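You operate a simulated robot arm through the tools that you are given. There is no shell and no other tool. Be economical: measure what you need, move in short steps, check, and stop when the job is done.

You are at the controls of a simulated robot arm. One attempt, no reset.

JOB
Brush the swarf off the skid ledge into the dustpan and tip it in the scrap bucket.
Fine: stand the pan on the ledge for it; brush and pan back. Set down upright: hand brush. What is to be rubbed or washed off counts as gone when no trace of it is left.

It is judged by the outcome, as a careful person would: the job done as asked, and still so three seconds after it is handed in. It fails if anything else is knocked over, pushed out of place, dropped, spilled or broken.

ROBOT AND FRAMES
A 7-joint arm with a two-finger parallel gripper on a trunk, on a base that drives. Base frame: it is fixed to the floor where the robot stands at the start and does not move with it; the origin is under the middle of the robot, x ahead of it, y to its left, z up; the surface under the hand at the start is at about z = 0.866. Lengths are in m, angles in rad, forces in N, time in s.
Its first joint turns from -2.897 to 2.897 rad. Places, roughly: dustpan [0.5, -2, 0.75]; hand brush [0.25, -1.75, 0.75]; scrap bucket [0.4, -2.2, 0.8]; skid ledge [0.5, 0, 0.9]; swarf [0.5, -0.2, 0.9]. Payload 1.57 kg.
Tool frame: the origin (TCP) lies between the finger pads and is the grasp point; the fingertips stand 0.03 m ahead of it; z points along the fingers, y is the line along which they close. The gripper opens to 0.11 m. The fingers are 0.024 m wide and 0.012 m thick; the gripper's body (0.048 by 0.112 m) begins 0.078 m behind the TCP.
Orientation is told as [roll, pitch, yaw] about the base's x, y, z axes, in that order, counted from this pose: with the fingers straight down and closing along the base's y, the tool's x points along the base's -x, its y along +y and its z along -z.

CONTROLS
- The arm moves only by the tool send_rows. Its arguments are lists of equal length, an entry for each row: "xyz": the shift along the base's x, y, z in m, a list of three; "turn": the turn, a rotation vector about the base's x, y, z in rad, a list of three; "fingers": the gripper command, from -1 (fully open) to 1 (shut), values between in proportion. In form: {"xyz": [[tx, ty, tz], ...], "turn": [[ax, ay, az], ...], "fingers": [fingers, ...]}. A call has 1 to 10 rows; each row is the pose to reach, as a shift and turn from the pose commanded when the call began. Each row takes 0.2 s and may step no farther than 0.05 m and 0.15 rad from the row before; otherwise, or with a gripper value out of range, the whole call is refused. Where a pose cannot be reached the arm comes as near as it can. A force on the tool above 70 N (or 10 N above the force at the start of the call, whichever is more), or a blocked arm, ends the call early, and 0.2 s more pass. The fingers move at their own pace (about 0.108 m/s each) and stop on an object; they squeeze with about 41 N. The grip force told is the motor's: it shows also when the fingers shut on nothing. Time passes only in rows, and 0.2 s behind the last, so rows that repeat a pose let the fingers close. The reply holds the time, the measured pose of the TCP, the force on the tool along the base axes, the opening and the grip force, in the units named above and with some noise, with the torque about the TCP (base axes, N m) and any sound that the robot's microphone picked up, and new pictures: "views" is both (left out), scene, wrist or none.
- Cameras (640 x 400 px; columns grow to the right, rows downward): "scene" is now at [0.4826, 0.1932, 1.1659]; the picture's right is [-0.12, -0.99, 0.00], its down [-0.92, 0.11, -0.36] and it looks along [0.36, -0.04, -0.93] (base axes); focal length 214 px, centre (320, 200). "wrist" rides on the gripper at [0.07, 0.016, -0.141] in the tool frame; the picture's right is [-0.23, 0.97, 0.00], its down [-0.86, -0.20, -0.48] and it looks along [-0.47, -0.11, 0.88] (tool axes); focal length 222 px, centre (320, 200). There is no depth. A picture from a camera that has moved, and an enlarged one, comes with that camera's place and axes in the base frame and with its lens.
- move_column(by): slides the trunk up (or, below 0, down) by that many m; the arm and the scene camera ride with it, the base frame stays. It gives what a move gives, with no picture.
- base_move(legs): drives the robot by 1 to 6 legs, each [ahead, left, turn to the left] in m, m and rad, along the robot's own axes; the way and the turn of a leg run together, so that a leg with both is an arc; at most 1.5 m and 3.142 rad a leg. The arm and the cameras ride along, it lands a little off, and it stops where it bumps. It gives what a move gives, and a new picture of the scene camera.
- aim_head(pan, tilt): turns the head with the scene camera to pan (to the left, within 1.798 rad either way) and tilt (down, from -0.506 to 1.204), counted from straight ahead of the robot. It gives what a move gives, and a new picture of the scene camera.
- enlarge(camera, box): a new picture of the part [left, top, right, bottom] of that camera's present view, enlarged. No time passes.
- sign_off(): hands the job in; it is judged then, once.

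Go step by step. Nothing tells you exact positions but the pictures and the camera data: compare them with the known pose of the tool, close in by small moves and look again before you grip or let go. The budget is 120 turns and 260 pictures, counting those below and the enlarged ones. Unless the task says otherwise, let go and move clear before handing in, and close with one line.

The tools are called after ">>>" by a JSON object that holds its "name" and its "arguments". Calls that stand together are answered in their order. send_rows: Moves the arm, as the interface text tells. Its arguments: {"type":"object","properties":{"xyz":{"type":"array","items":{"type":"array","items":{"type":"number"}}},"turn":{"type":"array","items":{"type":"array","items":{"type":"number"}}},"fingers":{"type":"array","items":{"type":"number"}},"views":{"type":"string","enum":["both","scene","wrist","none"]}},"required":["xyz","turn","fingers"]} The other tools are called the same way: move_column (by) slides the trunk up or down; base_move (legs) drives the base; aim_head (pan, tilt) turns the head that bears the scene camera; enlarge (camera, box) takes an enlarged picture of a part of a camera's view; sign_off () hands the job in.

At the start:

```text
clock: 0.0
tcp_pos: [0.5005, -0.3031, 1.1717]
orientation: [0.233, -0.096, 0.002]
force: [0.3, 0.2, 1.1]
moment: [0.0, -0.01, -0.02]
width: 0.1099
gripper_force: 0.0
trunk travel left (down, up): [-0.248, 0.362]
robot x, y, heading: [0.0032, -0.0017, 0.0]
head pan, tilt: [-0.124, 1.201]
```

scene: 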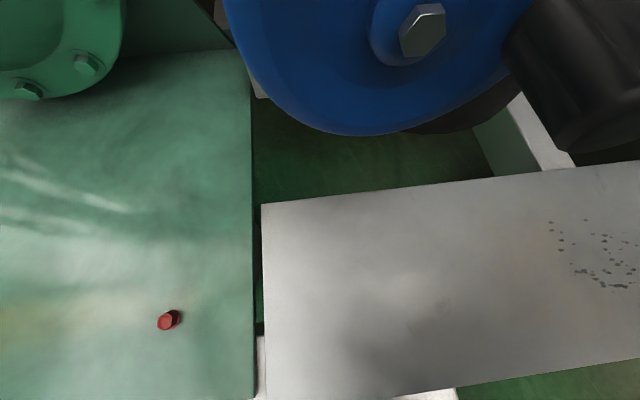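
wrist: 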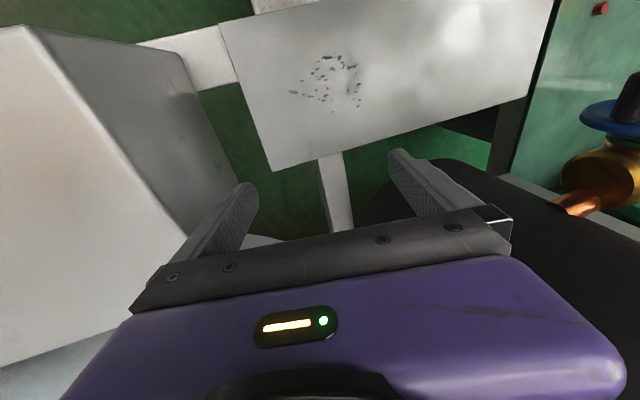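

I see the ledge with the swarf below the camera; the tools are to the right, about 2 m off. I look that way first.

>>> {"name": "aim_head", "arguments": {"pan": -0.6, "tilt": 0.9}}

>>> {"name": "aim_head", "arguments": {"pan": -1.5, "tilt": 0.5}}

```text
clock: 0.9
tcp_pos: [0.5005, -0.303, 1.1704]
orientation: [0.232, -0.096, 0.004]
force: [-0.5, -1.1, -0.3]
moment: [0.01, 0.01, 0.02]
width: 0.1098
gripper_force: 0.1
trunk travel left (down, up): [-0.248, 0.362]
robot x, y, heading: [-0.0004, 0.0013, -0.003]
head pan, tilt: [-0.6, 0.901]
camera scene: at [0.4894, 0.1576, 1.1856], right [-0.56, -0.83, 0.0], down [-0.65, 0.44, -0.62], along [0.51, -0.35, -0.78], focal length 214 px, centre (320, 200)
```

scene: 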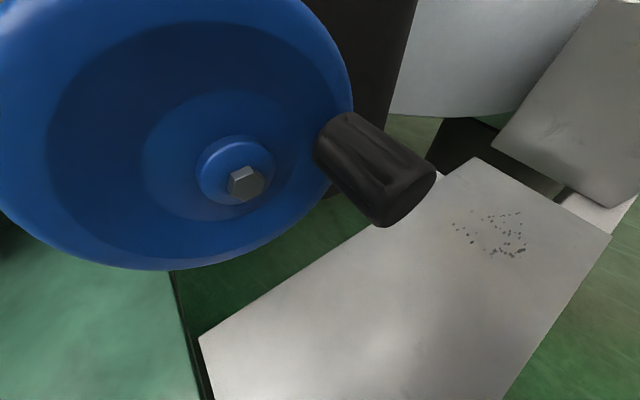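

```text
clock: 2.1
tcp_pos: [0.5008, -0.3024, 1.1715]
orientation: [0.231, -0.096, 0.002]
force: [0.2, -0.2, 0.6]
moment: [0.01, 0.0, -0.01]
width: 0.11
gripper_force: 0.1
trunk travel left (down, up): [-0.248, 0.362]
robot x, y, heading: [-0.0019, -0.0019, -0.003]
head pan, tilt: [-1.499, 0.499]
camera scene: at [0.4337, 0.1094, 1.2195], right [-1.0, -0.07, 0.0], down [-0.03, 0.48, -0.88], along [0.06, -0.88, -0.48], focal length 214 px, centre (320, 200)
```

scene: 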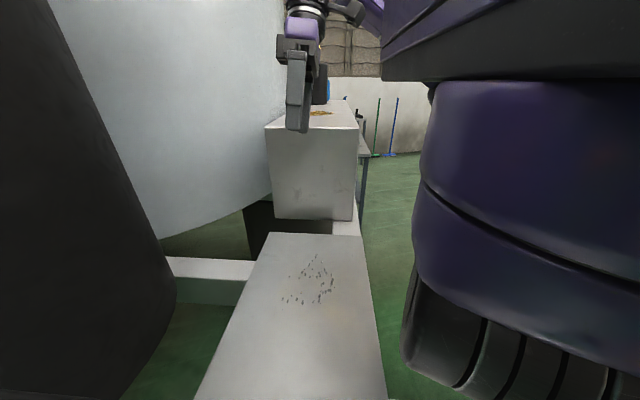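

The ledge spans about x 0.35–0.65, y −0.34–0.27, with a taller block beyond and a table farther on. I back off and drive right.

>>> {"name": "base_move", "arguments": {"legs": [[-0.4, 0, 0], [0, -1.0, 0]]}}

```text
clock: 9.4
tcp_pos: [0.0746, -1.3006, 1.17]
orientation: [0.234, -0.094, -0.018]
force: [0.8, 0.1, 0.5]
moment: [0.0, 0.01, -0.03]
width: 0.1102
gripper_force: 0.1
trunk travel left (down, up): [-0.248, 0.362]
robot x, y, heading: [-0.4157, -0.9881, -0.025]
head pan, tilt: [-1.499, 0.499]
camera scene: at [0.0172, -0.8872, 1.2196], right [-1.0, -0.05, 0.0], down [-0.02, 0.48, -0.88], along [0.04, -0.88, -0.48], focal length 214 px, centre (320, 200)
```

scene: 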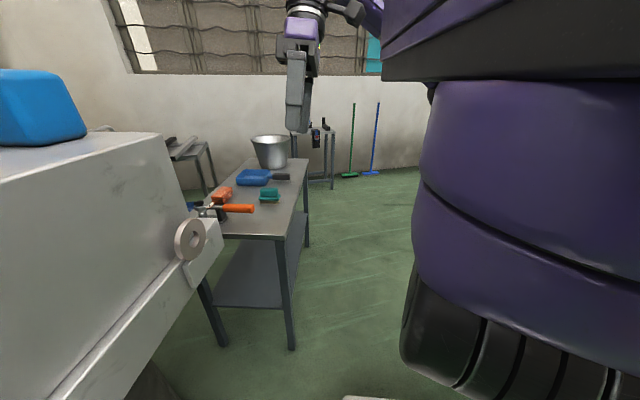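

The table with brush (green), pan (blue, dark handle toward −x), and bucket is in view. I drive alongside it.

>>> {"name": "base_move", "arguments": {"legs": [[0, -0.87, 0.025]]}}

>>> {"name": "aim_head", "arguments": {"pan": -0.2, "tilt": 0.8}}

```text
clock: 13.9
tcp_pos: [0.0698, -2.1566, 1.1706]
orientation: [0.233, -0.096, 0.003]
force: [0.3, 0.1, 0.0]
moment: [-0.02, -0.03, -0.03]
width: 0.1098
gripper_force: 0.0
trunk travel left (down, up): [-0.248, 0.362]
robot x, y, heading: [-0.4277, -1.8497, 0.002]
head pan, tilt: [-1.499, 0.499]
camera scene: at [0.0051, -1.7447, 1.2196], right [-1.0, -0.07, 0.0], down [-0.03, 0.48, -0.88], along [0.06, -0.88, -0.48], focal length 214 px, centre (320, 200)
```

scene: 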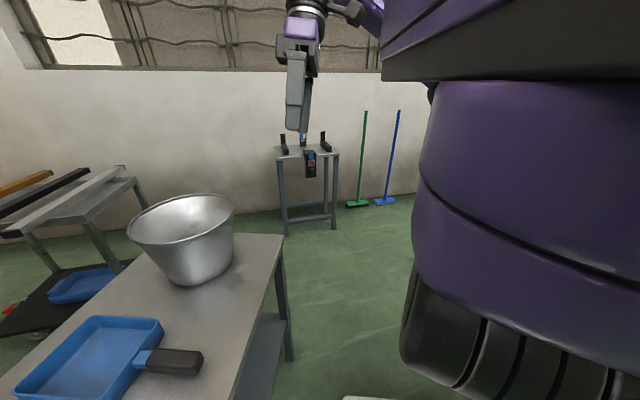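

```text
clock: 15.4
tcp_pos: [0.0714, -2.1563, 1.1705]
orientation: [0.235, -0.096, 0.002]
force: [0.2, 0.2, -0.4]
moment: [0.0, -0.01, 0.02]
width: 0.1099
gripper_force: 0.1
trunk travel left (down, up): [-0.248, 0.362]
robot x, y, heading: [-0.4295, -1.8556, -0.002]
head pan, tilt: [-0.201, 0.799]
camera scene: at [0.0779, -1.6703, 1.1936], right [-0.2, -0.98, 0.0], down [-0.7, 0.15, -0.7], along [0.68, -0.14, -0.72], focal length 214 px, centre (320, 200)
```

scene: 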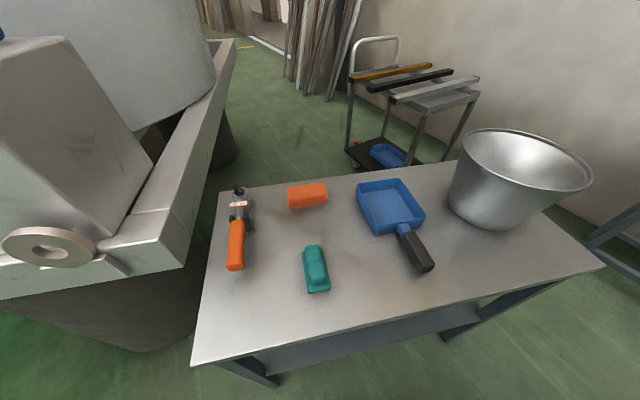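

The green item is the hand brush at about (0.29, −1.70), the pan at about (0.45, −1.95). I look closer.

>>> {"name": "enlarge", "arguments": {"camera": "scene", "box": [260, 160, 460, 310]}}

>>> {"name": "send_rows", "arguments": {"xyz": [[0, 0, 0.0]], "turn": [[0, 0, 0]], "fingers": [-1], "views": "wrist"}}

```text
2.67 times, centred on (360, 235) of scene
camera zoom: at [0.0779, -1.6703, 1.1936], right [-0.2, -0.98, 0.0], down [-0.7, 0.15, -0.7], along [0.68, -0.14, -0.72], focal length 572 px, centre (213, 107)
```

zoom: 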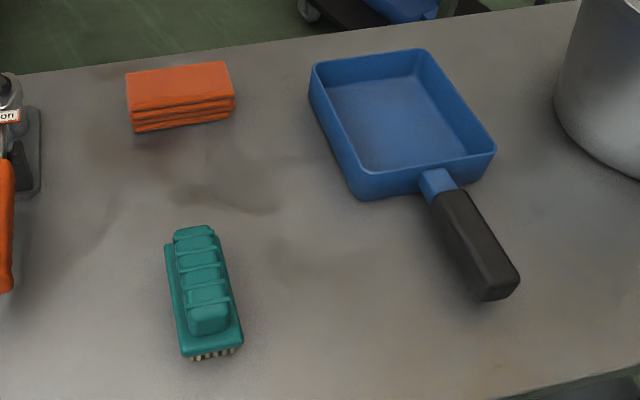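

```text
clock: 15.8
tcp_pos: [0.0722, -2.1567, 1.1707]
orientation: [0.233, -0.095, 0.003]
force: [-0.5, -0.8, 0.3]
moment: [-0.02, 0.02, -0.01]
width: 0.1105
gripper_force: 0.1
trunk travel left (down, up): [-0.248, 0.362]
robot x, y, heading: [-0.4287, -1.8534, -0.006]
head pan, tilt: [-0.201, 0.799]
camera wrist: at [-0.0116, -2.1734, 1.3037], right [0.2, 0.95, 0.25], down [0.81, -0.3, 0.5], along [0.55, 0.1, -0.83], focal length 222 px, centre (320, 200)
```

wrist: 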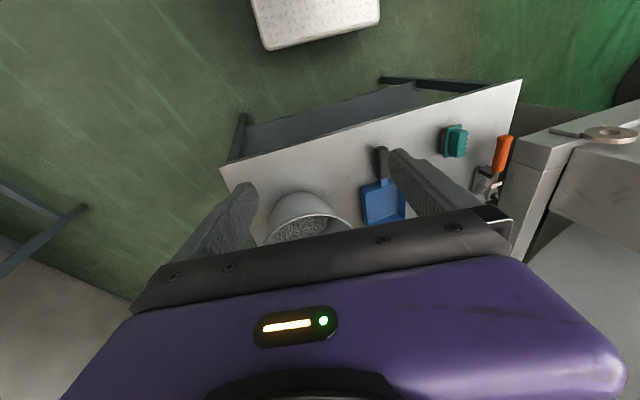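

The brush is a block lying along x; the pan's dark handle runs along x at y≈−1.94. I level the tool and go above the handle to see the pan from above.

>>> {"name": "send_rows", "arguments": {"xyz": [[0.03, 0.03, 0], [0.06, 0.06, 0], [0.09, 0.09, 0], [0.12, 0.12, 0], [0.15, 0.15, 0], [0.18, 0.18, 0], [0.21, 0.2, -0.03], [0.22, 0.217, -0.06]], "turn": [[-0.1, 0.04, 0], [-0.2, 0.08, 0], [-0.233, 0.095, 0], [-0.233, 0.095, 0], [-0.233, 0.095, 0], [-0.233, 0.095, 0], [-0.233, 0.095, 0], [-0.233, 0.095, 0]], "fingers": [-1, -1, -1, -1, -1, -1, -1, -1]}}

```text
clock: 17.6
tcp_pos: [0.2927, -1.9409, 1.1101]
orientation: [-0.003, 0.0, 0.013]
force: [-0.2, 0.3, 0.5]
moment: [-0.01, -0.09, 0.01]
width: 0.11
gripper_force: 0.1
trunk travel left (down, up): [-0.248, 0.362]
robot x, y, heading: [-0.4267, -1.8588, -0.004]
head pan, tilt: [-0.201, 0.799]
camera scene: at [0.0775, -1.6703, 1.1938], right [-0.2, -0.98, 0.0], down [-0.7, 0.14, -0.7], along [0.68, -0.14, -0.72], focal length 214 px, centre (320, 200)
camera wrist: at [0.2225, -1.924, 1.2516], right [0.22, 0.98, 0.0], down [0.86, -0.19, 0.48], along [0.47, -0.1, -0.88], focal length 222 px, centre (320, 200)
```

scene: 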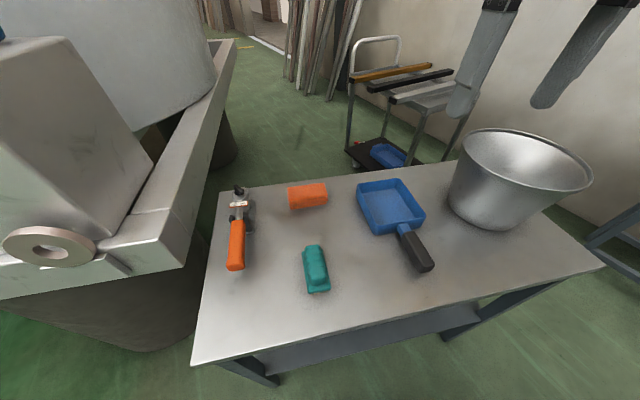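
wrist: 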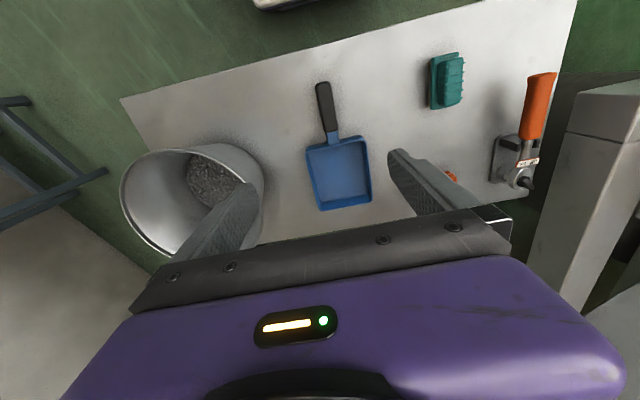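

The wrist camera sees the pan from above; I enlarge it to see the front lip and handle line.

>>> {"name": "enlarge", "arguments": {"camera": "wrist", "box": [270, 70, 410, 220]}}

>>> {"name": "enlarge", "arguments": {"camera": "scene", "box": [340, 165, 450, 280]}}

```text
2.67 times, centred on (340, 145) of wrist
camera zoom: at [0.2225, -1.924, 1.2516], right [0.22, 0.98, 0.0], down [0.86, -0.19, 0.48], along [0.47, -0.1, -0.88], focal length 592 px, centre (267, 347)
```

zoom: 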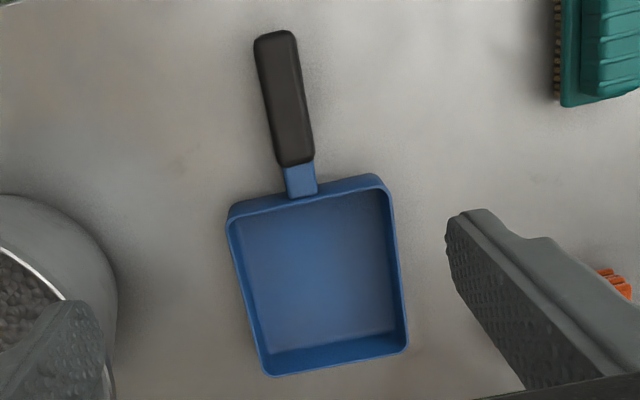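

```text
3.48 times, centred on (395, 222) of scene
camera zoom: at [0.0775, -1.6703, 1.1938], right [-0.2, -0.98, 0.0], down [-0.7, 0.14, -0.7], along [0.68, -0.14, -0.72], focal length 746 px, centre (59, 122)
```

zoom: 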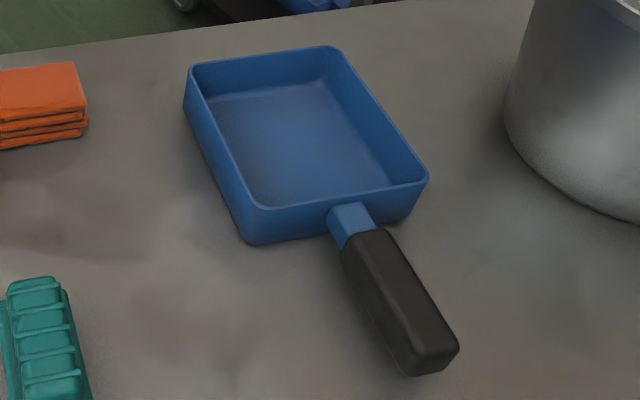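

The pan is a walled tray; handle top is around z≈0.785, at y≈−1.92. I come down above the handle near its pan end.

>>> {"name": "send_rows", "arguments": {"xyz": [[0.012, 0.022, -0.03], [0.012, 0.022, -0.08], [0.012, 0.022, -0.13], [0.012, 0.022, -0.18], [0.012, 0.022, -0.23]], "turn": [[0, 0, 0], [0, 0, 0], [0, 0, 0], [0, 0, 0], [0, 0, 0]], "fingers": [-1, -1, -1, -1, -1]}}

```text
clock: 18.8
tcp_pos: [0.3017, -1.9181, 0.8784]
orientation: [0.0, 0.002, 0.012]
force: [0.3, 0.3, -0.7]
moment: [0.0, -0.02, 0.01]
width: 0.11
gripper_force: 0.1
trunk travel left (down, up): [-0.248, 0.362]
robot x, y, heading: [-0.4317, -1.8531, 0.0]
head pan, tilt: [-0.201, 0.799]
camera scene: at [0.0777, -1.6701, 1.1938], right [-0.2, -0.98, 0.0], down [-0.7, 0.14, -0.7], along [0.68, -0.14, -0.72], focal length 214 px, centre (320, 200)
camera wrist: at [0.2324, -1.9032, 1.0198], right [0.21, 0.98, 0.0], down [0.86, -0.19, 0.48], along [0.47, -0.1, -0.88], focal length 222 px, centre (320, 200)
```

scene: 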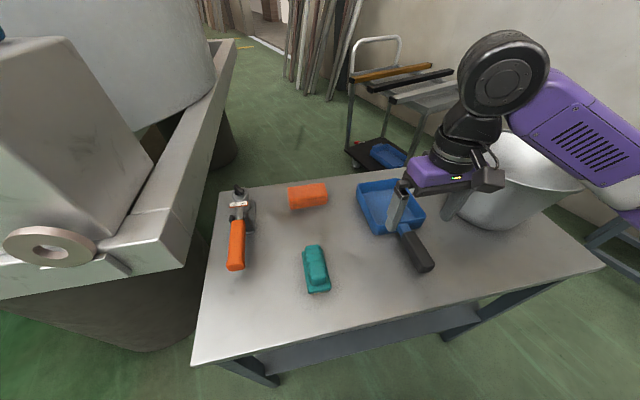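
wrist: 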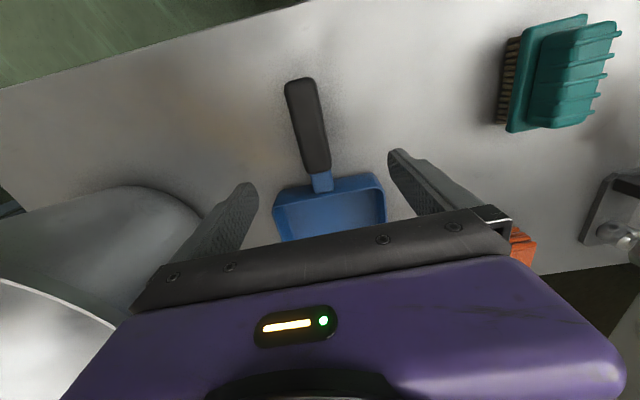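

Handle line confirmed at y≈−1.922. I lower over it.

>>> {"name": "send_rows", "arguments": {"xyz": [[-0.003, -0.004, -0.04], [-0.003, -0.004, -0.075]], "turn": [[0, 0, 0], [0, 0, 0]], "fingers": [-1, -1]}}

>>> {"name": "enlarge", "arguments": {"camera": "scene", "box": [350, 160, 470, 280]}}

```text
clock: 19.4
tcp_pos: [0.2991, -1.9228, 0.8026]
orientation: [-0.001, 0.002, 0.013]
force: [0.2, -0.2, 0.3]
moment: [-0.01, -0.01, -0.01]
width: 0.1102
gripper_force: 0.1
trunk travel left (down, up): [-0.248, 0.362]
robot x, y, heading: [-0.4276, -1.8528, -0.0]
head pan, tilt: [-0.201, 0.799]
camera scene: at [0.0778, -1.6702, 1.1937], right [-0.2, -0.98, 0.0], down [-0.7, 0.14, -0.7], along [0.68, -0.14, -0.72], focal length 214 px, centre (320, 200)
camera wrist: at [0.2304, -1.9071, 0.9443], right [0.21, 0.98, 0.0], down [0.86, -0.19, 0.48], along [0.47, -0.1, -0.88], focal length 222 px, centre (320, 200)
```

scene: 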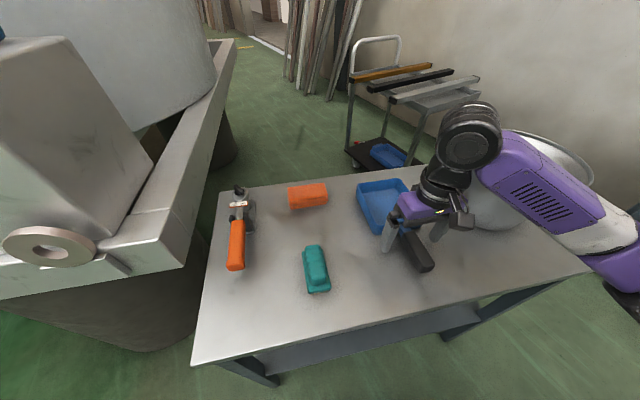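
wrist: 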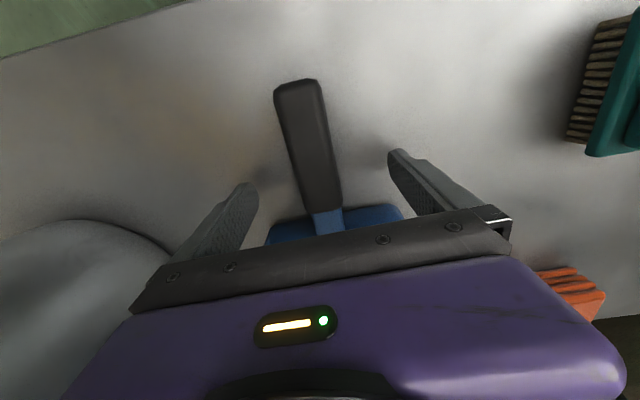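

```text
3.33 times, centred on (410, 220) of scene
camera zoom: at [0.0778, -1.6702, 1.1937], right [-0.2, -0.98, 0.0], down [-0.7, 0.14, -0.7], along [0.68, -0.14, -0.72], focal length 715 px, centre (20, 133)
```

zoom: 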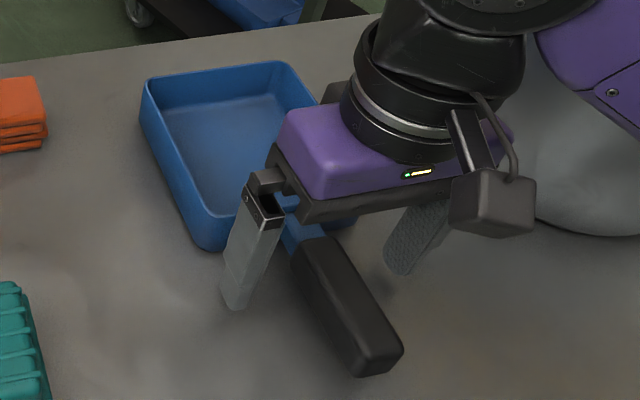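

Fingers straddle the handle. I go down 0.02 m more and close.

>>> {"name": "send_rows", "arguments": {"xyz": [[0, -0.002, -0.012], [0, -0.002, -0.02], [0, -0.002, -0.02], [0, -0.002, -0.02], [0, -0.002, -0.02], [0, -0.002, -0.02]], "turn": [[0, 0, 0], [0, 0, 0], [0, 0, 0], [0, 0, 0], [0, 0, 0], [0, 0, 0]], "fingers": [-1, -1, 0, 1, 1, 1]}}

```text
clock: 20.3
tcp_pos: [0.3025, -1.9248, 0.7905]
orientation: [0.001, -0.01, 0.011]
force: [-3.1, 4.5, 23.6]
moment: [2.1, 0.32, -0.13]
width: 0.0709
gripper_force: 7.2
trunk travel left (down, up): [-0.248, 0.362]
robot x, y, heading: [-0.4281, -1.8582, 0.004]
head pan, tilt: [-0.201, 0.799]
stopped in row 4: the force on the tool passed its limit at 74 N (the readings are from after the stop); the commanded pose is now the measured one
camera scene: at [0.0769, -1.6699, 1.1939], right [-0.2, -0.98, 0.0], down [-0.7, 0.14, -0.7], along [0.68, -0.14, -0.72], focal length 214 px, centre (320, 200)
camera wrist: at [0.2302, -1.9092, 0.9302], right [0.21, 0.98, 0.0], down [0.85, -0.19, 0.49], along [0.48, -0.1, -0.87], focal length 222 px, centre (320, 200)
```

scene: 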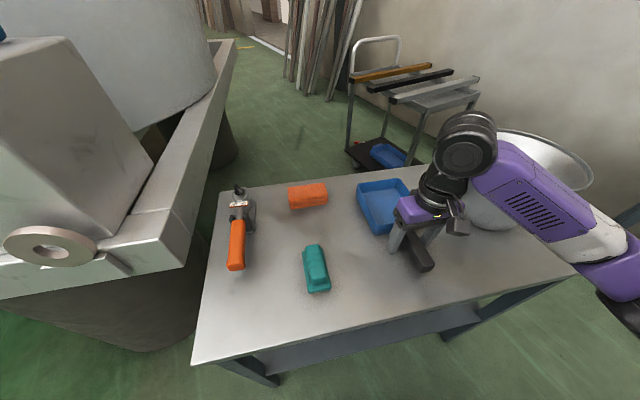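
wrist: 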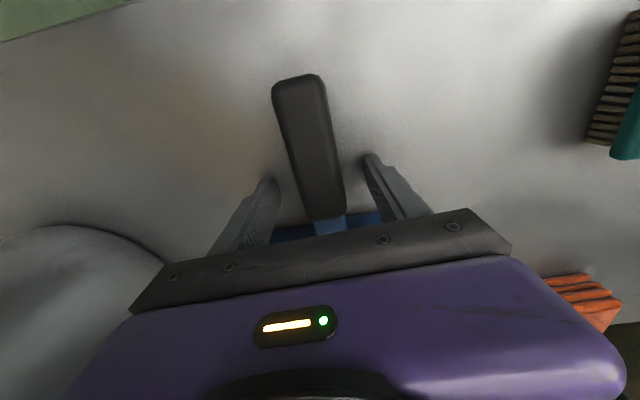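

The fingertips touched the table (z≈0.76). I lift a few mm and close.

>>> {"name": "send_rows", "arguments": {"xyz": [[-0.004, 0, 0.006], [-0.004, 0, 0.006], [-0.004, 0, 0.006], [-0.004, 0, 0.006], [-0.004, 0, 0.006]], "turn": [[0, 0.01, 0], [0, 0.01, 0], [0, 0.01, 0], [0, 0.01, 0], [0, 0.01, 0]], "fingers": [0, 0.5, 1, 1, 1], "views": "wrist"}}

```text
clock: 21.5
tcp_pos: [0.2985, -1.9234, 0.7938]
orientation: [0.003, 0.005, 0.01]
force: [-0.5, -0.9, 0.7]
moment: [-0.01, 0.32, -0.01]
width: 0.0297
gripper_force: 39.0
trunk travel left (down, up): [-0.248, 0.362]
robot x, y, heading: [-0.4307, -1.8545, -0.0]
head pan, tilt: [-0.201, 0.799]
camera wrist: at [0.2284, -1.9087, 0.9349], right [0.22, 0.98, 0.0], down [0.86, -0.19, 0.47], along [0.46, -0.1, -0.88], focal length 222 px, centre (320, 200)
```

wrist: 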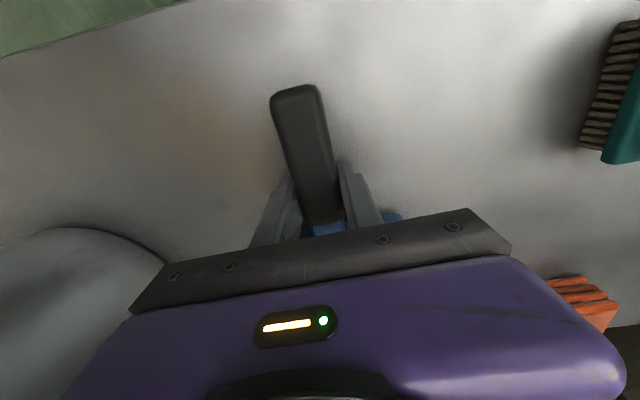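

Gripped at 0.03 m width. I lift straight up, clear of the bucket, and check.

>>> {"name": "send_rows", "arguments": {"xyz": [[0, 0, 0.02], [0, 0, 0.05], [0, 0, 0.1], [0, 0, 0.15], [0, 0, 0.2], [0, 0, 0.25], [0, 0, 0.3]], "turn": [[0, 0, 0], [0, 0, 0], [0, 0, 0], [0, 0, 0], [0, 0, 0], [0, 0, 0], [0, 0, 0]], "fingers": [1, 1, 1, 1, 1, 1, 1]}}

```text
clock: 23.1
tcp_pos: [0.2986, -1.9255, 1.0931]
orientation: [0.002, 0.005, 0.012]
force: [0.1, -0.6, -4.2]
moment: [0.0, 0.32, 0.02]
width: 0.03
gripper_force: 39.2
trunk travel left (down, up): [-0.248, 0.362]
robot x, y, heading: [-0.4248, -1.8503, 0.005]
head pan, tilt: [-0.201, 0.799]
camera scene: at [0.0781, -1.6702, 1.1933], right [-0.2, -0.98, 0.0], down [-0.7, 0.14, -0.7], along [0.68, -0.14, -0.72], focal length 214 px, centre (320, 200)
camera wrist: at [0.23, -1.9103, 1.2341], right [0.22, 0.98, 0.0], down [0.86, -0.19, 0.47], along [0.46, -0.1, -0.88], focal length 222 px, centre (320, 200)
```

scene: 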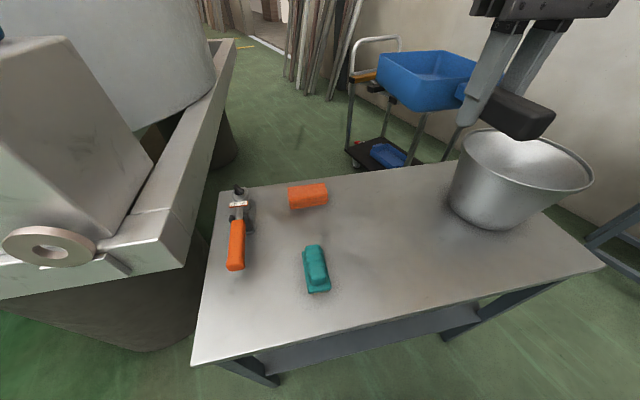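
wrist: 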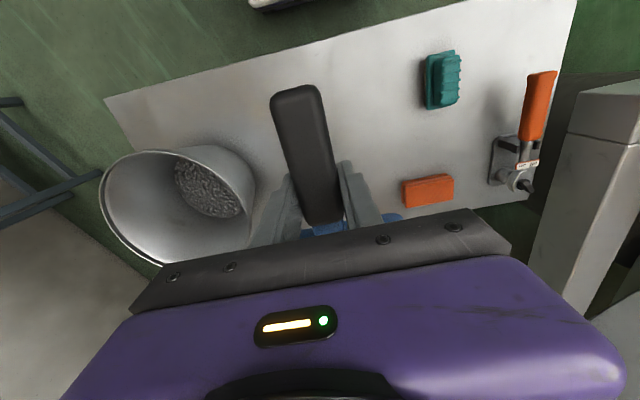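

The pan is held level. I back away and drive to the ledge, then survey the handwheel handle that hangs over it.

>>> {"name": "base_move", "arguments": {"legs": [[-0.35, 0, 0], [0, 1.0, 0], [0, 0.77, 0]]}}

>>> {"name": "aim_head", "arguments": {"pan": -0.1, "tilt": 0.5}}

```text
clock: 32.1
tcp_pos: [-0.0646, -0.5436, 1.0914]
orientation: [0.001, 0.008, 0.03]
force: [-0.8, -0.4, -4.0]
moment: [-0.01, 0.34, -0.01]
width: 0.0299
gripper_force: 38.9
trunk travel left (down, up): [-0.248, 0.362]
robot x, y, heading: [-0.7919, -0.4823, 0.02]
head pan, tilt: [-0.201, 0.799]
stopped in leg 3: the robot was blocked; the commanded pose is now the measured one
camera scene: at [-0.2893, -0.2912, 1.1935], right [-0.19, -0.98, 0.0], down [-0.7, 0.13, -0.7], along [0.68, -0.13, -0.72], focal length 214 px, centre (320, 200)
```

scene: 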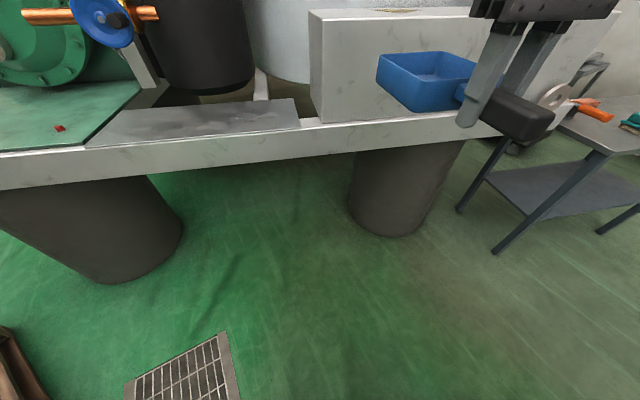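

```text
clock: 33.0
tcp_pos: [-0.0649, -0.543, 1.0934]
orientation: [-0.002, 0.006, 0.028]
force: [0.3, 0.7, -3.8]
moment: [-0.01, 0.32, 0.01]
width: 0.0298
gripper_force: 39.5
trunk travel left (down, up): [-0.248, 0.362]
robot x, y, heading: [-0.7962, -0.4802, 0.017]
head pan, tilt: [-0.099, 0.499]
camera scene: at [-0.278, -0.284, 1.2194], right [-0.09, -1.0, 0.0], down [-0.48, 0.04, -0.88], along [0.87, -0.08, -0.48], focal length 214 px, centre (320, 200)
```

scene: 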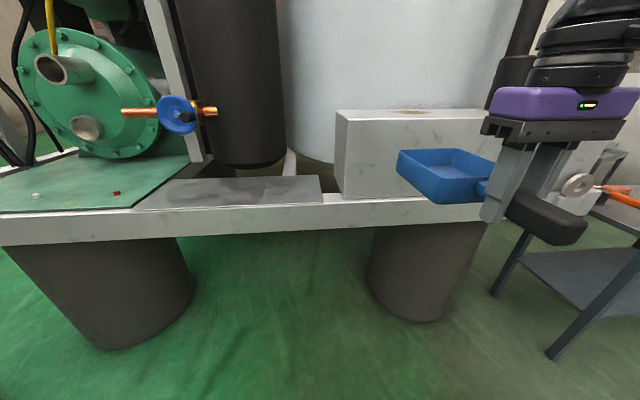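

Something behind-left blocked the base. I go ahead a little, then left.

>>> {"name": "base_move", "arguments": {"legs": [[0.18, 0, -0.02], [0, 0.38, 0]]}}

>>> {"name": "aim_head", "arguments": {"pan": 0.0, "tilt": 0.6}}

```text
clock: 36.5
tcp_pos: [0.1167, -0.1742, 1.0927]
orientation: [-0.002, 0.004, 0.01]
force: [0.6, 0.6, -4.0]
moment: [-0.02, 0.29, 0.03]
width: 0.0296
gripper_force: 39.2
trunk travel left (down, up): [-0.248, 0.362]
robot x, y, heading: [-0.6134, -0.0981, -0.004]
head pan, tilt: [-0.099, 0.499]
camera scene: at [-0.0927, 0.0905, 1.2195], right [-0.1, -0.99, 0.0], down [-0.48, 0.05, -0.88], along [0.87, -0.09, -0.48], focal length 214 px, centre (320, 200)
```

scene: 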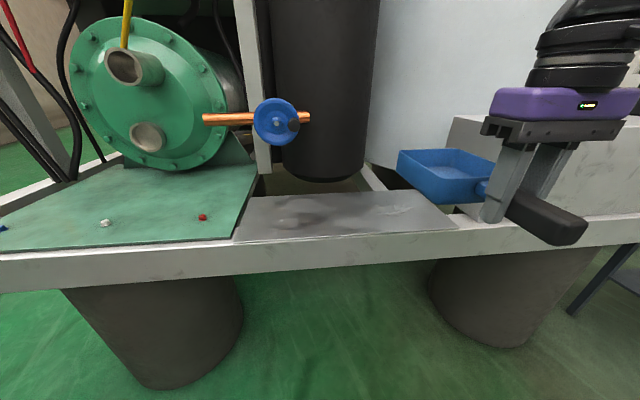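

```text
clock: 37.1
tcp_pos: [0.1159, -0.1726, 1.0914]
orientation: [0.001, 0.007, 0.01]
force: [-0.4, -0.1, -3.0]
moment: [0.0, 0.31, -0.02]
width: 0.0296
gripper_force: 39.0
trunk travel left (down, up): [-0.248, 0.362]
robot x, y, heading: [-0.6121, -0.0984, -0.006]
head pan, tilt: [0.0, 0.6]
camera scene: at [-0.0948, 0.0995, 1.2104], right [0.0, -1.0, 0.0], down [-0.56, 0.0, -0.83], along [0.83, 0.0, -0.56], focal length 214 px, centre (320, 200)
```

scene: 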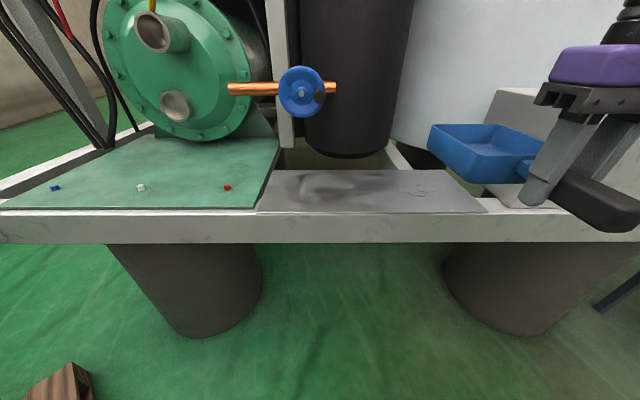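

The wheel knob sits near (0.52, 0.08, 1.10), so I'll keep the hand at y<0. I look closely at the pan's front edge and the swarf.

>>> {"name": "enlarge", "arguments": {"camera": "scene", "box": [400, 90, 560, 230]}}

>>> {"name": "enlarge", "arguments": {"camera": "scene", "box": [250, 60, 500, 220]}}

```text
2.86 times, centred on (480, 160) of scene
camera zoom: at [-0.0948, 0.0995, 1.2104], right [0.0, -1.0, 0.0], down [-0.56, 0.0, -0.83], along [0.83, 0.0, -0.56], focal length 613 px, centre (-137, 314)
```

zoom: 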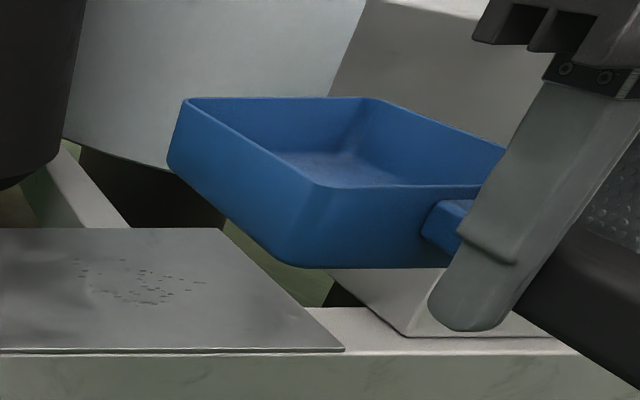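

```text
2.50 times, centred on (375, 140) of scene
camera zoom: at [-0.0948, 0.0995, 1.2104], right [0.0, -1.0, 0.0], down [-0.56, 0.0, -0.83], along [0.83, 0.0, -0.56], focal length 536 px, centre (182, 350)
```

zoom: 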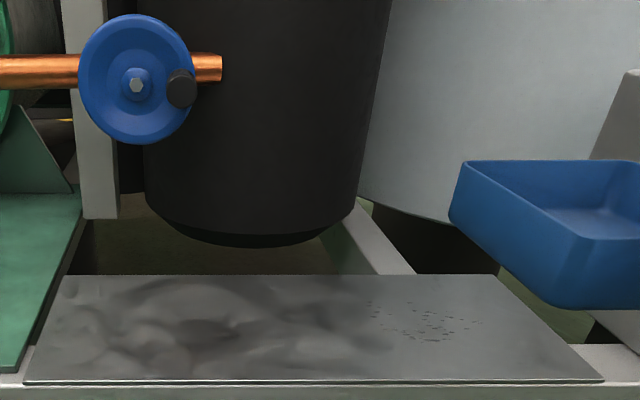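

The pan has walls all round, so I'll stand it at yaw 0 with its side just left (+y) of the swarf. I drive in 0.25 m.

>>> {"name": "base_move", "arguments": {"legs": [[0.25, 0, 0]]}}

>>> {"name": "aim_head", "arguments": {"pan": -0.2, "tilt": 1.0}}

```text
clock: 39.0
tcp_pos: [0.3696, -0.1694, 1.0926]
orientation: [0.0, 0.007, 0.015]
force: [-0.7, -0.4, -3.8]
moment: [0.0, 0.27, 0.05]
width: 0.03
gripper_force: 39.5
trunk travel left (down, up): [-0.248, 0.362]
robot x, y, heading: [-0.3604, -0.098, 0.008]
head pan, tilt: [0.0, 0.6]
camera scene: at [0.1568, 0.1018, 1.2104], right [0.0, -1.0, 0.0], down [-0.57, 0.0, -0.82], along [0.82, 0.0, -0.57], focal length 214 px, centre (320, 200)
```

scene: 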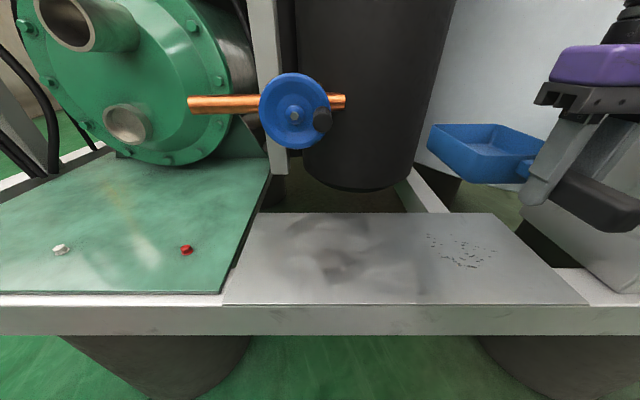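

```text
clock: 39.8
tcp_pos: [0.3696, -0.1694, 1.0927]
orientation: [-0.001, 0.006, 0.016]
force: [0.6, -0.6, -3.9]
moment: [0.01, 0.32, -0.01]
width: 0.03
gripper_force: 38.9
trunk travel left (down, up): [-0.248, 0.362]
robot x, y, heading: [-0.3618, -0.1006, 0.003]
head pan, tilt: [-0.201, 1.0]
camera scene: at [0.1367, 0.0879, 1.1785], right [-0.2, -0.98, 0.0], down [-0.82, 0.17, -0.54], along [0.53, -0.11, -0.84], focal length 214 px, centre (320, 200)
```

scene: 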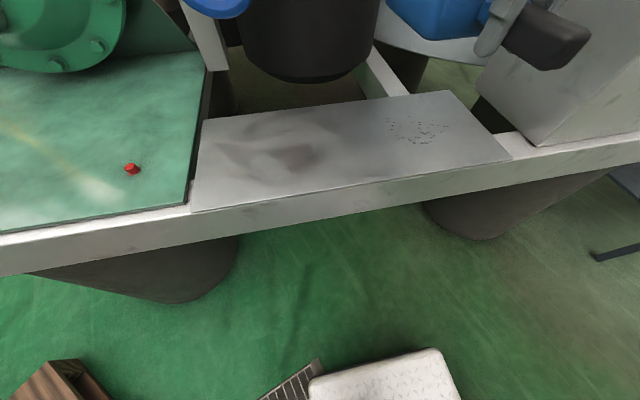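

Swarf lies at x 0.42–0.53, y −0.13…−0.265. I set the pan down centred at y≈−0.04.

>>> {"name": "send_rows", "arguments": {"xyz": [[0.006, 0, -0.05], [0.006, 0, -0.1], [0.006, 0, -0.13], [0.006, 0.05, -0.13], [0.006, 0.1, -0.13], [0.006, 0.13, -0.13], [0.006, 0.13, -0.16], [0.006, 0.13, -0.18]], "turn": [[0, 0, 0], [0, 0, 0], [0, 0, 0], [0, 0, 0], [0, 0, 0], [0, 0, 0], [0, 0, 0], [0, 0, 0]], "fingers": [1, 1, 1, 1, 1, 1, 1, 1], "views": "scene"}}

>>> {"name": "enlarge", "arguments": {"camera": "scene", "box": [250, 60, 530, 235]}}

```text
refused: row 1 steps farther than a row can; nothing moved
```

```text
2.29 times, centred on (390, 148) of scene
camera zoom: at [0.1367, 0.0879, 1.1785], right [-0.2, -0.98, 0.0], down [-0.82, 0.17, -0.54], along [0.53, -0.11, -0.84], focal length 490 px, centre (160, 320)
```

zoom: 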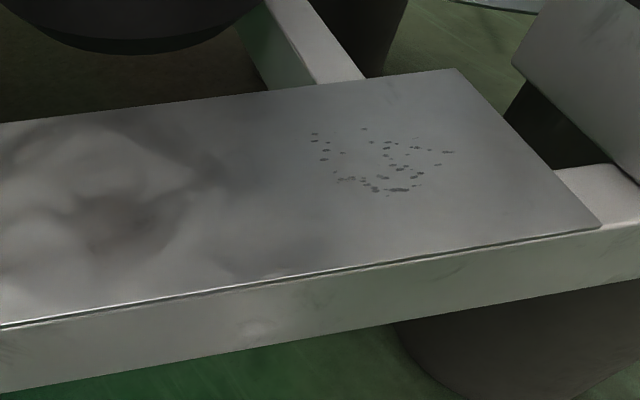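

The first step was slightly too long; I resend with shorter steps.

>>> {"name": "send_rows", "arguments": {"xyz": [[0.006, 0, -0.045], [0.006, 0, -0.09], [0.006, 0, -0.13], [0.006, 0.045, -0.13], [0.006, 0.09, -0.13], [0.006, 0.13, -0.13], [0.006, 0.13, -0.16], [0.006, 0.13, -0.18]], "turn": [[0, 0, 0], [0, 0, 0], [0, 0, 0], [0, 0, 0], [0, 0, 0], [0, 0, 0], [0, 0, 0], [0, 0, 0]], "fingers": [1, 1, 1, 1, 1, 1, 1, 1], "views": "scene"}}

>>> {"name": "enlarge", "arguments": {"camera": "scene", "box": [180, 40, 500, 240]}}

```text
clock: 41.6
tcp_pos: [0.3744, -0.0387, 0.9131]
orientation: [0.0, 0.006, 0.016]
force: [-0.6, 0.2, -3.1]
moment: [0.01, 0.3, 0.02]
width: 0.0297
gripper_force: 39.3
trunk travel left (down, up): [-0.248, 0.362]
robot x, y, heading: [-0.3568, -0.098, 0.004]
head pan, tilt: [-0.201, 1.0]
camera scene: at [0.1365, 0.088, 1.1785], right [-0.2, -0.98, 0.0], down [-0.82, 0.17, -0.54], along [0.53, -0.11, -0.84], focal length 214 px, centre (320, 200)
```

scene: 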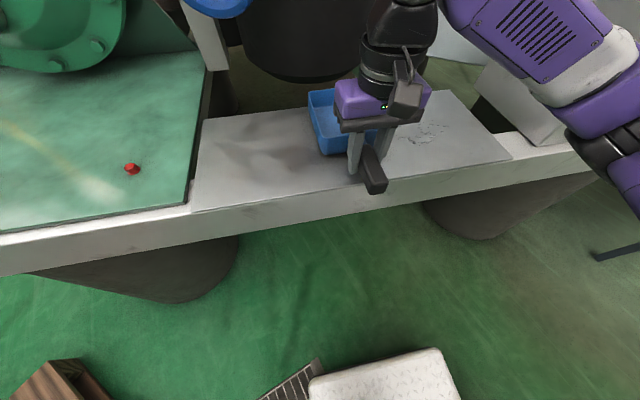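

```text
2.00 times, centred on (340, 140) of scene
camera zoom: at [0.1365, 0.088, 1.1785], right [-0.2, -0.98, 0.0], down [-0.82, 0.17, -0.54], along [0.53, -0.11, -0.84], focal length 429 px, centre (280, 320)
```

zoom: 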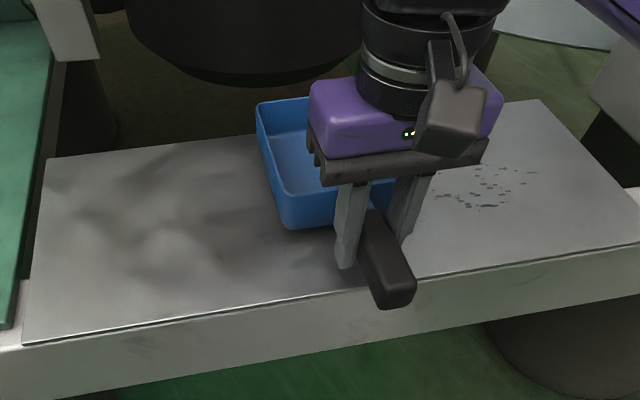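

The pan is correctly over the ledge, beside the swarf. I lower until it touches.

>>> {"name": "send_rows", "arguments": {"xyz": [[0, 0, -0.006], [0, 0, -0.01], [0, 0, -0.013], [0, 0, -0.013]], "turn": [[0, 0, 0], [0, 0, 0], [0, 0, 0], [0, 0, 0]], "fingers": [1, 1, 1, 1], "views": "none"}}

```text
clock: 42.6
tcp_pos: [0.3755, -0.039, 0.8996]
orientation: [0.0, 0.006, 0.016]
force: [0.2, -0.3, -3.8]
moment: [-0.02, 0.29, -0.02]
width: 0.0299
gripper_force: 38.7
trunk travel left (down, up): [-0.248, 0.362]
robot x, y, heading: [-0.3588, -0.1012, -0.0]
head pan, tilt: [-0.201, 1.0]
```

Not yet in contact (weight still on the tool). I lower in small steps.

>>> {"name": "send_rows", "arguments": {"xyz": [[0, 0, -0.003], [0, 0, -0.005], [0, 0, -0.005]], "turn": [[0, 0, 0], [0, 0, 0], [0, 0, 0]], "fingers": [1, 1, 1], "views": "scene"}}

>>> {"name": "enlarge", "arguments": {"camera": "scene", "box": [260, 70, 460, 200]}}

```text
clock: 43.4
tcp_pos: [0.3745, -0.0389, 0.8973]
orientation: [0.001, 0.002, 0.016]
force: [-4.1, 4.8, 30.7]
moment: [-0.47, -0.84, 0.2]
width: 0.0295
gripper_force: 39.4
trunk travel left (down, up): [-0.248, 0.362]
robot x, y, heading: [-0.3596, -0.0988, 0.0]
head pan, tilt: [-0.201, 1.0]
camera scene: at [0.1357, 0.088, 1.1791], right [-0.2, -0.98, 0.0], down [-0.82, 0.17, -0.54], along [0.53, -0.11, -0.84], focal length 214 px, centre (320, 200)
```

scene: 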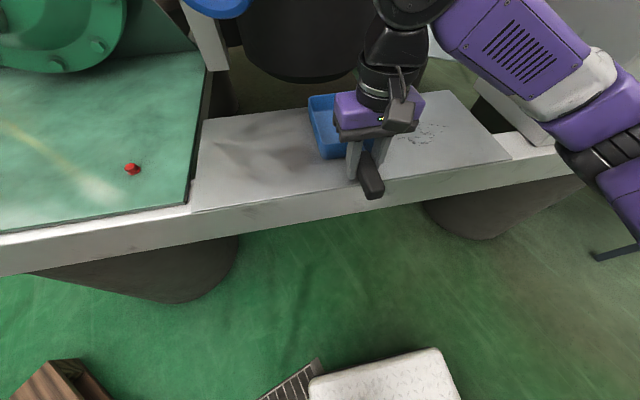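

```text
3.08 times, centred on (360, 135) of scene
camera zoom: at [0.1357, 0.088, 1.1791], right [-0.2, -0.98, 0.0], down [-0.82, 0.17, -0.54], along [0.53, -0.11, -0.84], focal length 660 px, centre (197, 400)
```

zoom: 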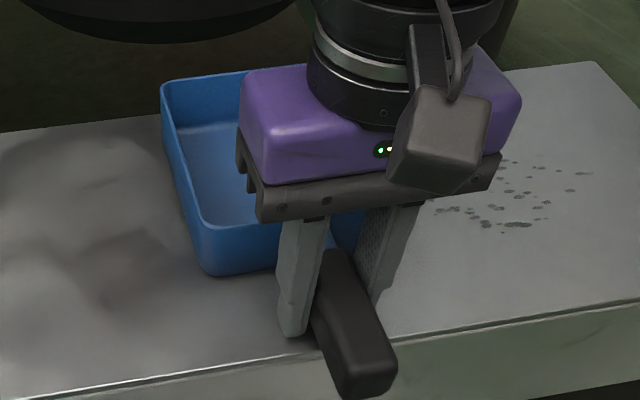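

Contact at TCP z≈0.897. I ease the press, open and rise.

>>> {"name": "send_rows", "arguments": {"xyz": [[0, 0, 0.003], [0, 0, 0.003], [0, 0, 0.003], [0, 0, 0.04], [0, 0, 0.085], [0, 0, 0.13], [0, 0, 0.175], [0, 0, 0.21]], "turn": [[0, 0, 0], [0, 0, 0], [0, 0, 0], [0, 0, 0], [0, 0, 0], [0, 0, 0], [0, 0, 0], [0, 0, 0]], "fingers": [1, -0.2, -0.2, -0.2, -0.2, -0.2, -0.2, -0.2]}}

```text
clock: 45.2
tcp_pos: [0.375, -0.0407, 1.1037]
orientation: [0.0, 0.007, 0.016]
force: [-0.6, -0.1, -0.9]
moment: [-0.01, 0.03, -0.01]
width: 0.066
gripper_force: 0.0
trunk travel left (down, up): [-0.248, 0.362]
robot x, y, heading: [-0.3606, -0.1002, -0.001]
head pan, tilt: [-0.201, 1.0]
camera scene: at [0.1367, 0.0879, 1.1783], right [-0.2, -0.98, 0.0], down [-0.82, 0.17, -0.54], along [0.53, -0.11, -0.84], focal length 214 px, centre (320, 200)
camera wrist: at [0.3058, -0.0255, 1.2441], right [0.21, 0.98, 0.0], down [0.86, -0.19, 0.47], along [0.46, -0.1, -0.88], focal length 222 px, centre (320, 200)
```

scene: 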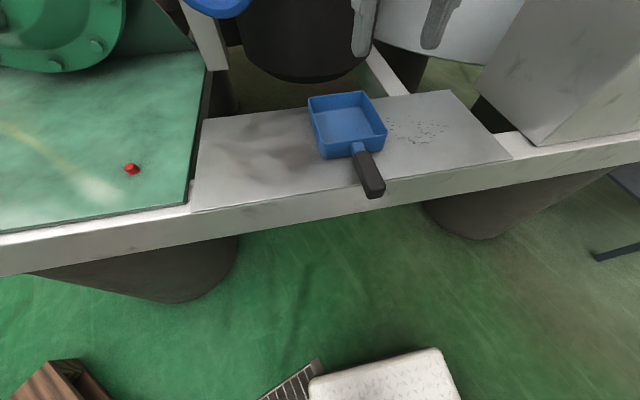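
wrist: 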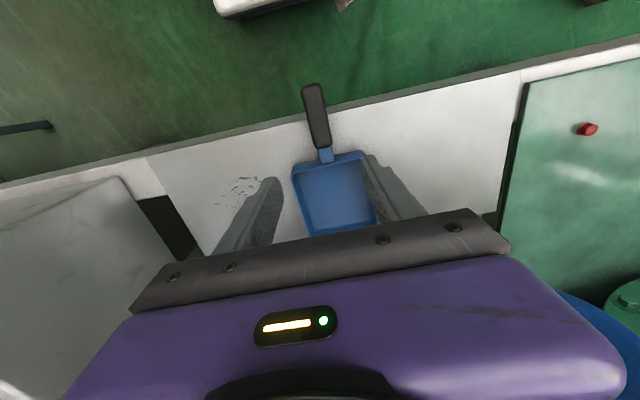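

The pan stands on the ledge. I drive back to the table for the brush.

>>> {"name": "base_move", "arguments": {"legs": [[-0.26, 0, 0], [0, -1.0, 0], [0, -0.66, 0], [0.17, 0, 0]]}}

>>> {"name": "aim_head", "arguments": {"pan": -0.2, "tilt": 0.8}}

>>> {"name": "send_rows", "arguments": {"xyz": [[0, 0, 0]], "turn": [[0, 0, 0]], "fingers": [-1], "views": "wrist"}}

```text
clock: 56.1
tcp_pos: [0.2908, -1.6817, 1.1032]
orientation: [0.001, 0.006, 0.02]
force: [0.2, -0.6, 0.1]
moment: [0.02, 0.0, -0.03]
width: 0.066
gripper_force: 0.1
trunk travel left (down, up): [-0.248, 0.362]
robot x, y, heading: [-0.4461, -1.7452, 0.009]
head pan, tilt: [-0.201, 1.0]
camera scene: at [0.0514, -1.5526, 1.1784], right [-0.19, -0.98, 0.0], down [-0.83, 0.16, -0.54], along [0.53, -0.1, -0.84], focal length 214 px, centre (320, 200)
```

scene: 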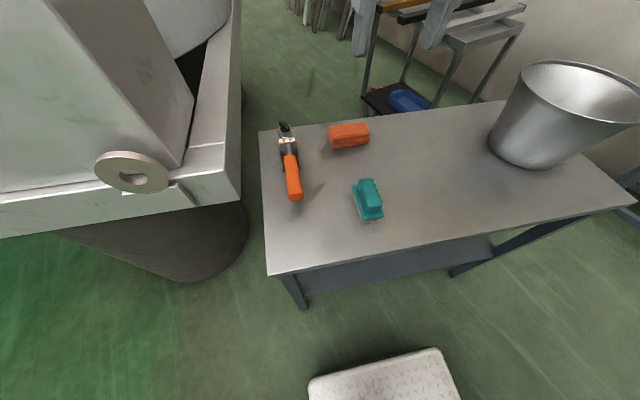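

```text
clock: 56.9
tcp_pos: [0.2899, -1.6801, 1.1024]
orientation: [0.0, 0.006, 0.021]
force: [0.4, -0.4, -0.3]
moment: [0.01, 0.01, -0.01]
width: 0.066
gripper_force: 0.1
trunk travel left (down, up): [-0.248, 0.362]
robot x, y, heading: [-0.4426, -1.7417, 0.007]
head pan, tilt: [-0.201, 0.799]
camera scene: at [0.0621, -1.5547, 1.1935], right [-0.19, -0.98, 0.0], down [-0.7, 0.14, -0.7], along [0.68, -0.13, -0.72], focal length 214 px, centre (320, 200)
```

scene: 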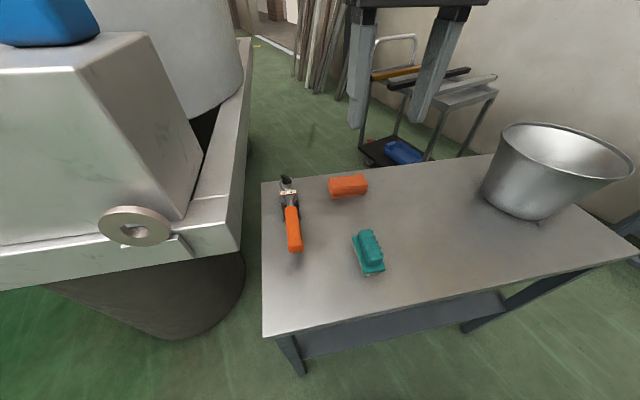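

```text
clock: 57.3
tcp_pos: [0.2892, -1.6805, 1.1016]
orientation: [-0.001, 0.004, 0.02]
force: [0.1, 0.4, 0.7]
moment: [-0.01, -0.01, 0.01]
width: 0.1098
gripper_force: 0.0
trunk travel left (down, up): [-0.248, 0.362]
robot x, y, heading: [-0.4427, -1.7421, 0.006]
head pan, tilt: [-0.201, 0.799]
camera wrist: at [0.2209, -1.6652, 1.2438], right [0.21, 0.98, 0.0], down [0.86, -0.18, 0.47], along [0.46, -0.1, -0.88], focal length 222 px, centre (320, 200)
```

wrist: 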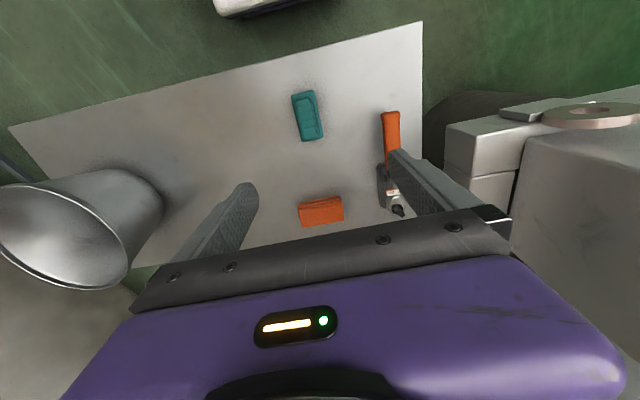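

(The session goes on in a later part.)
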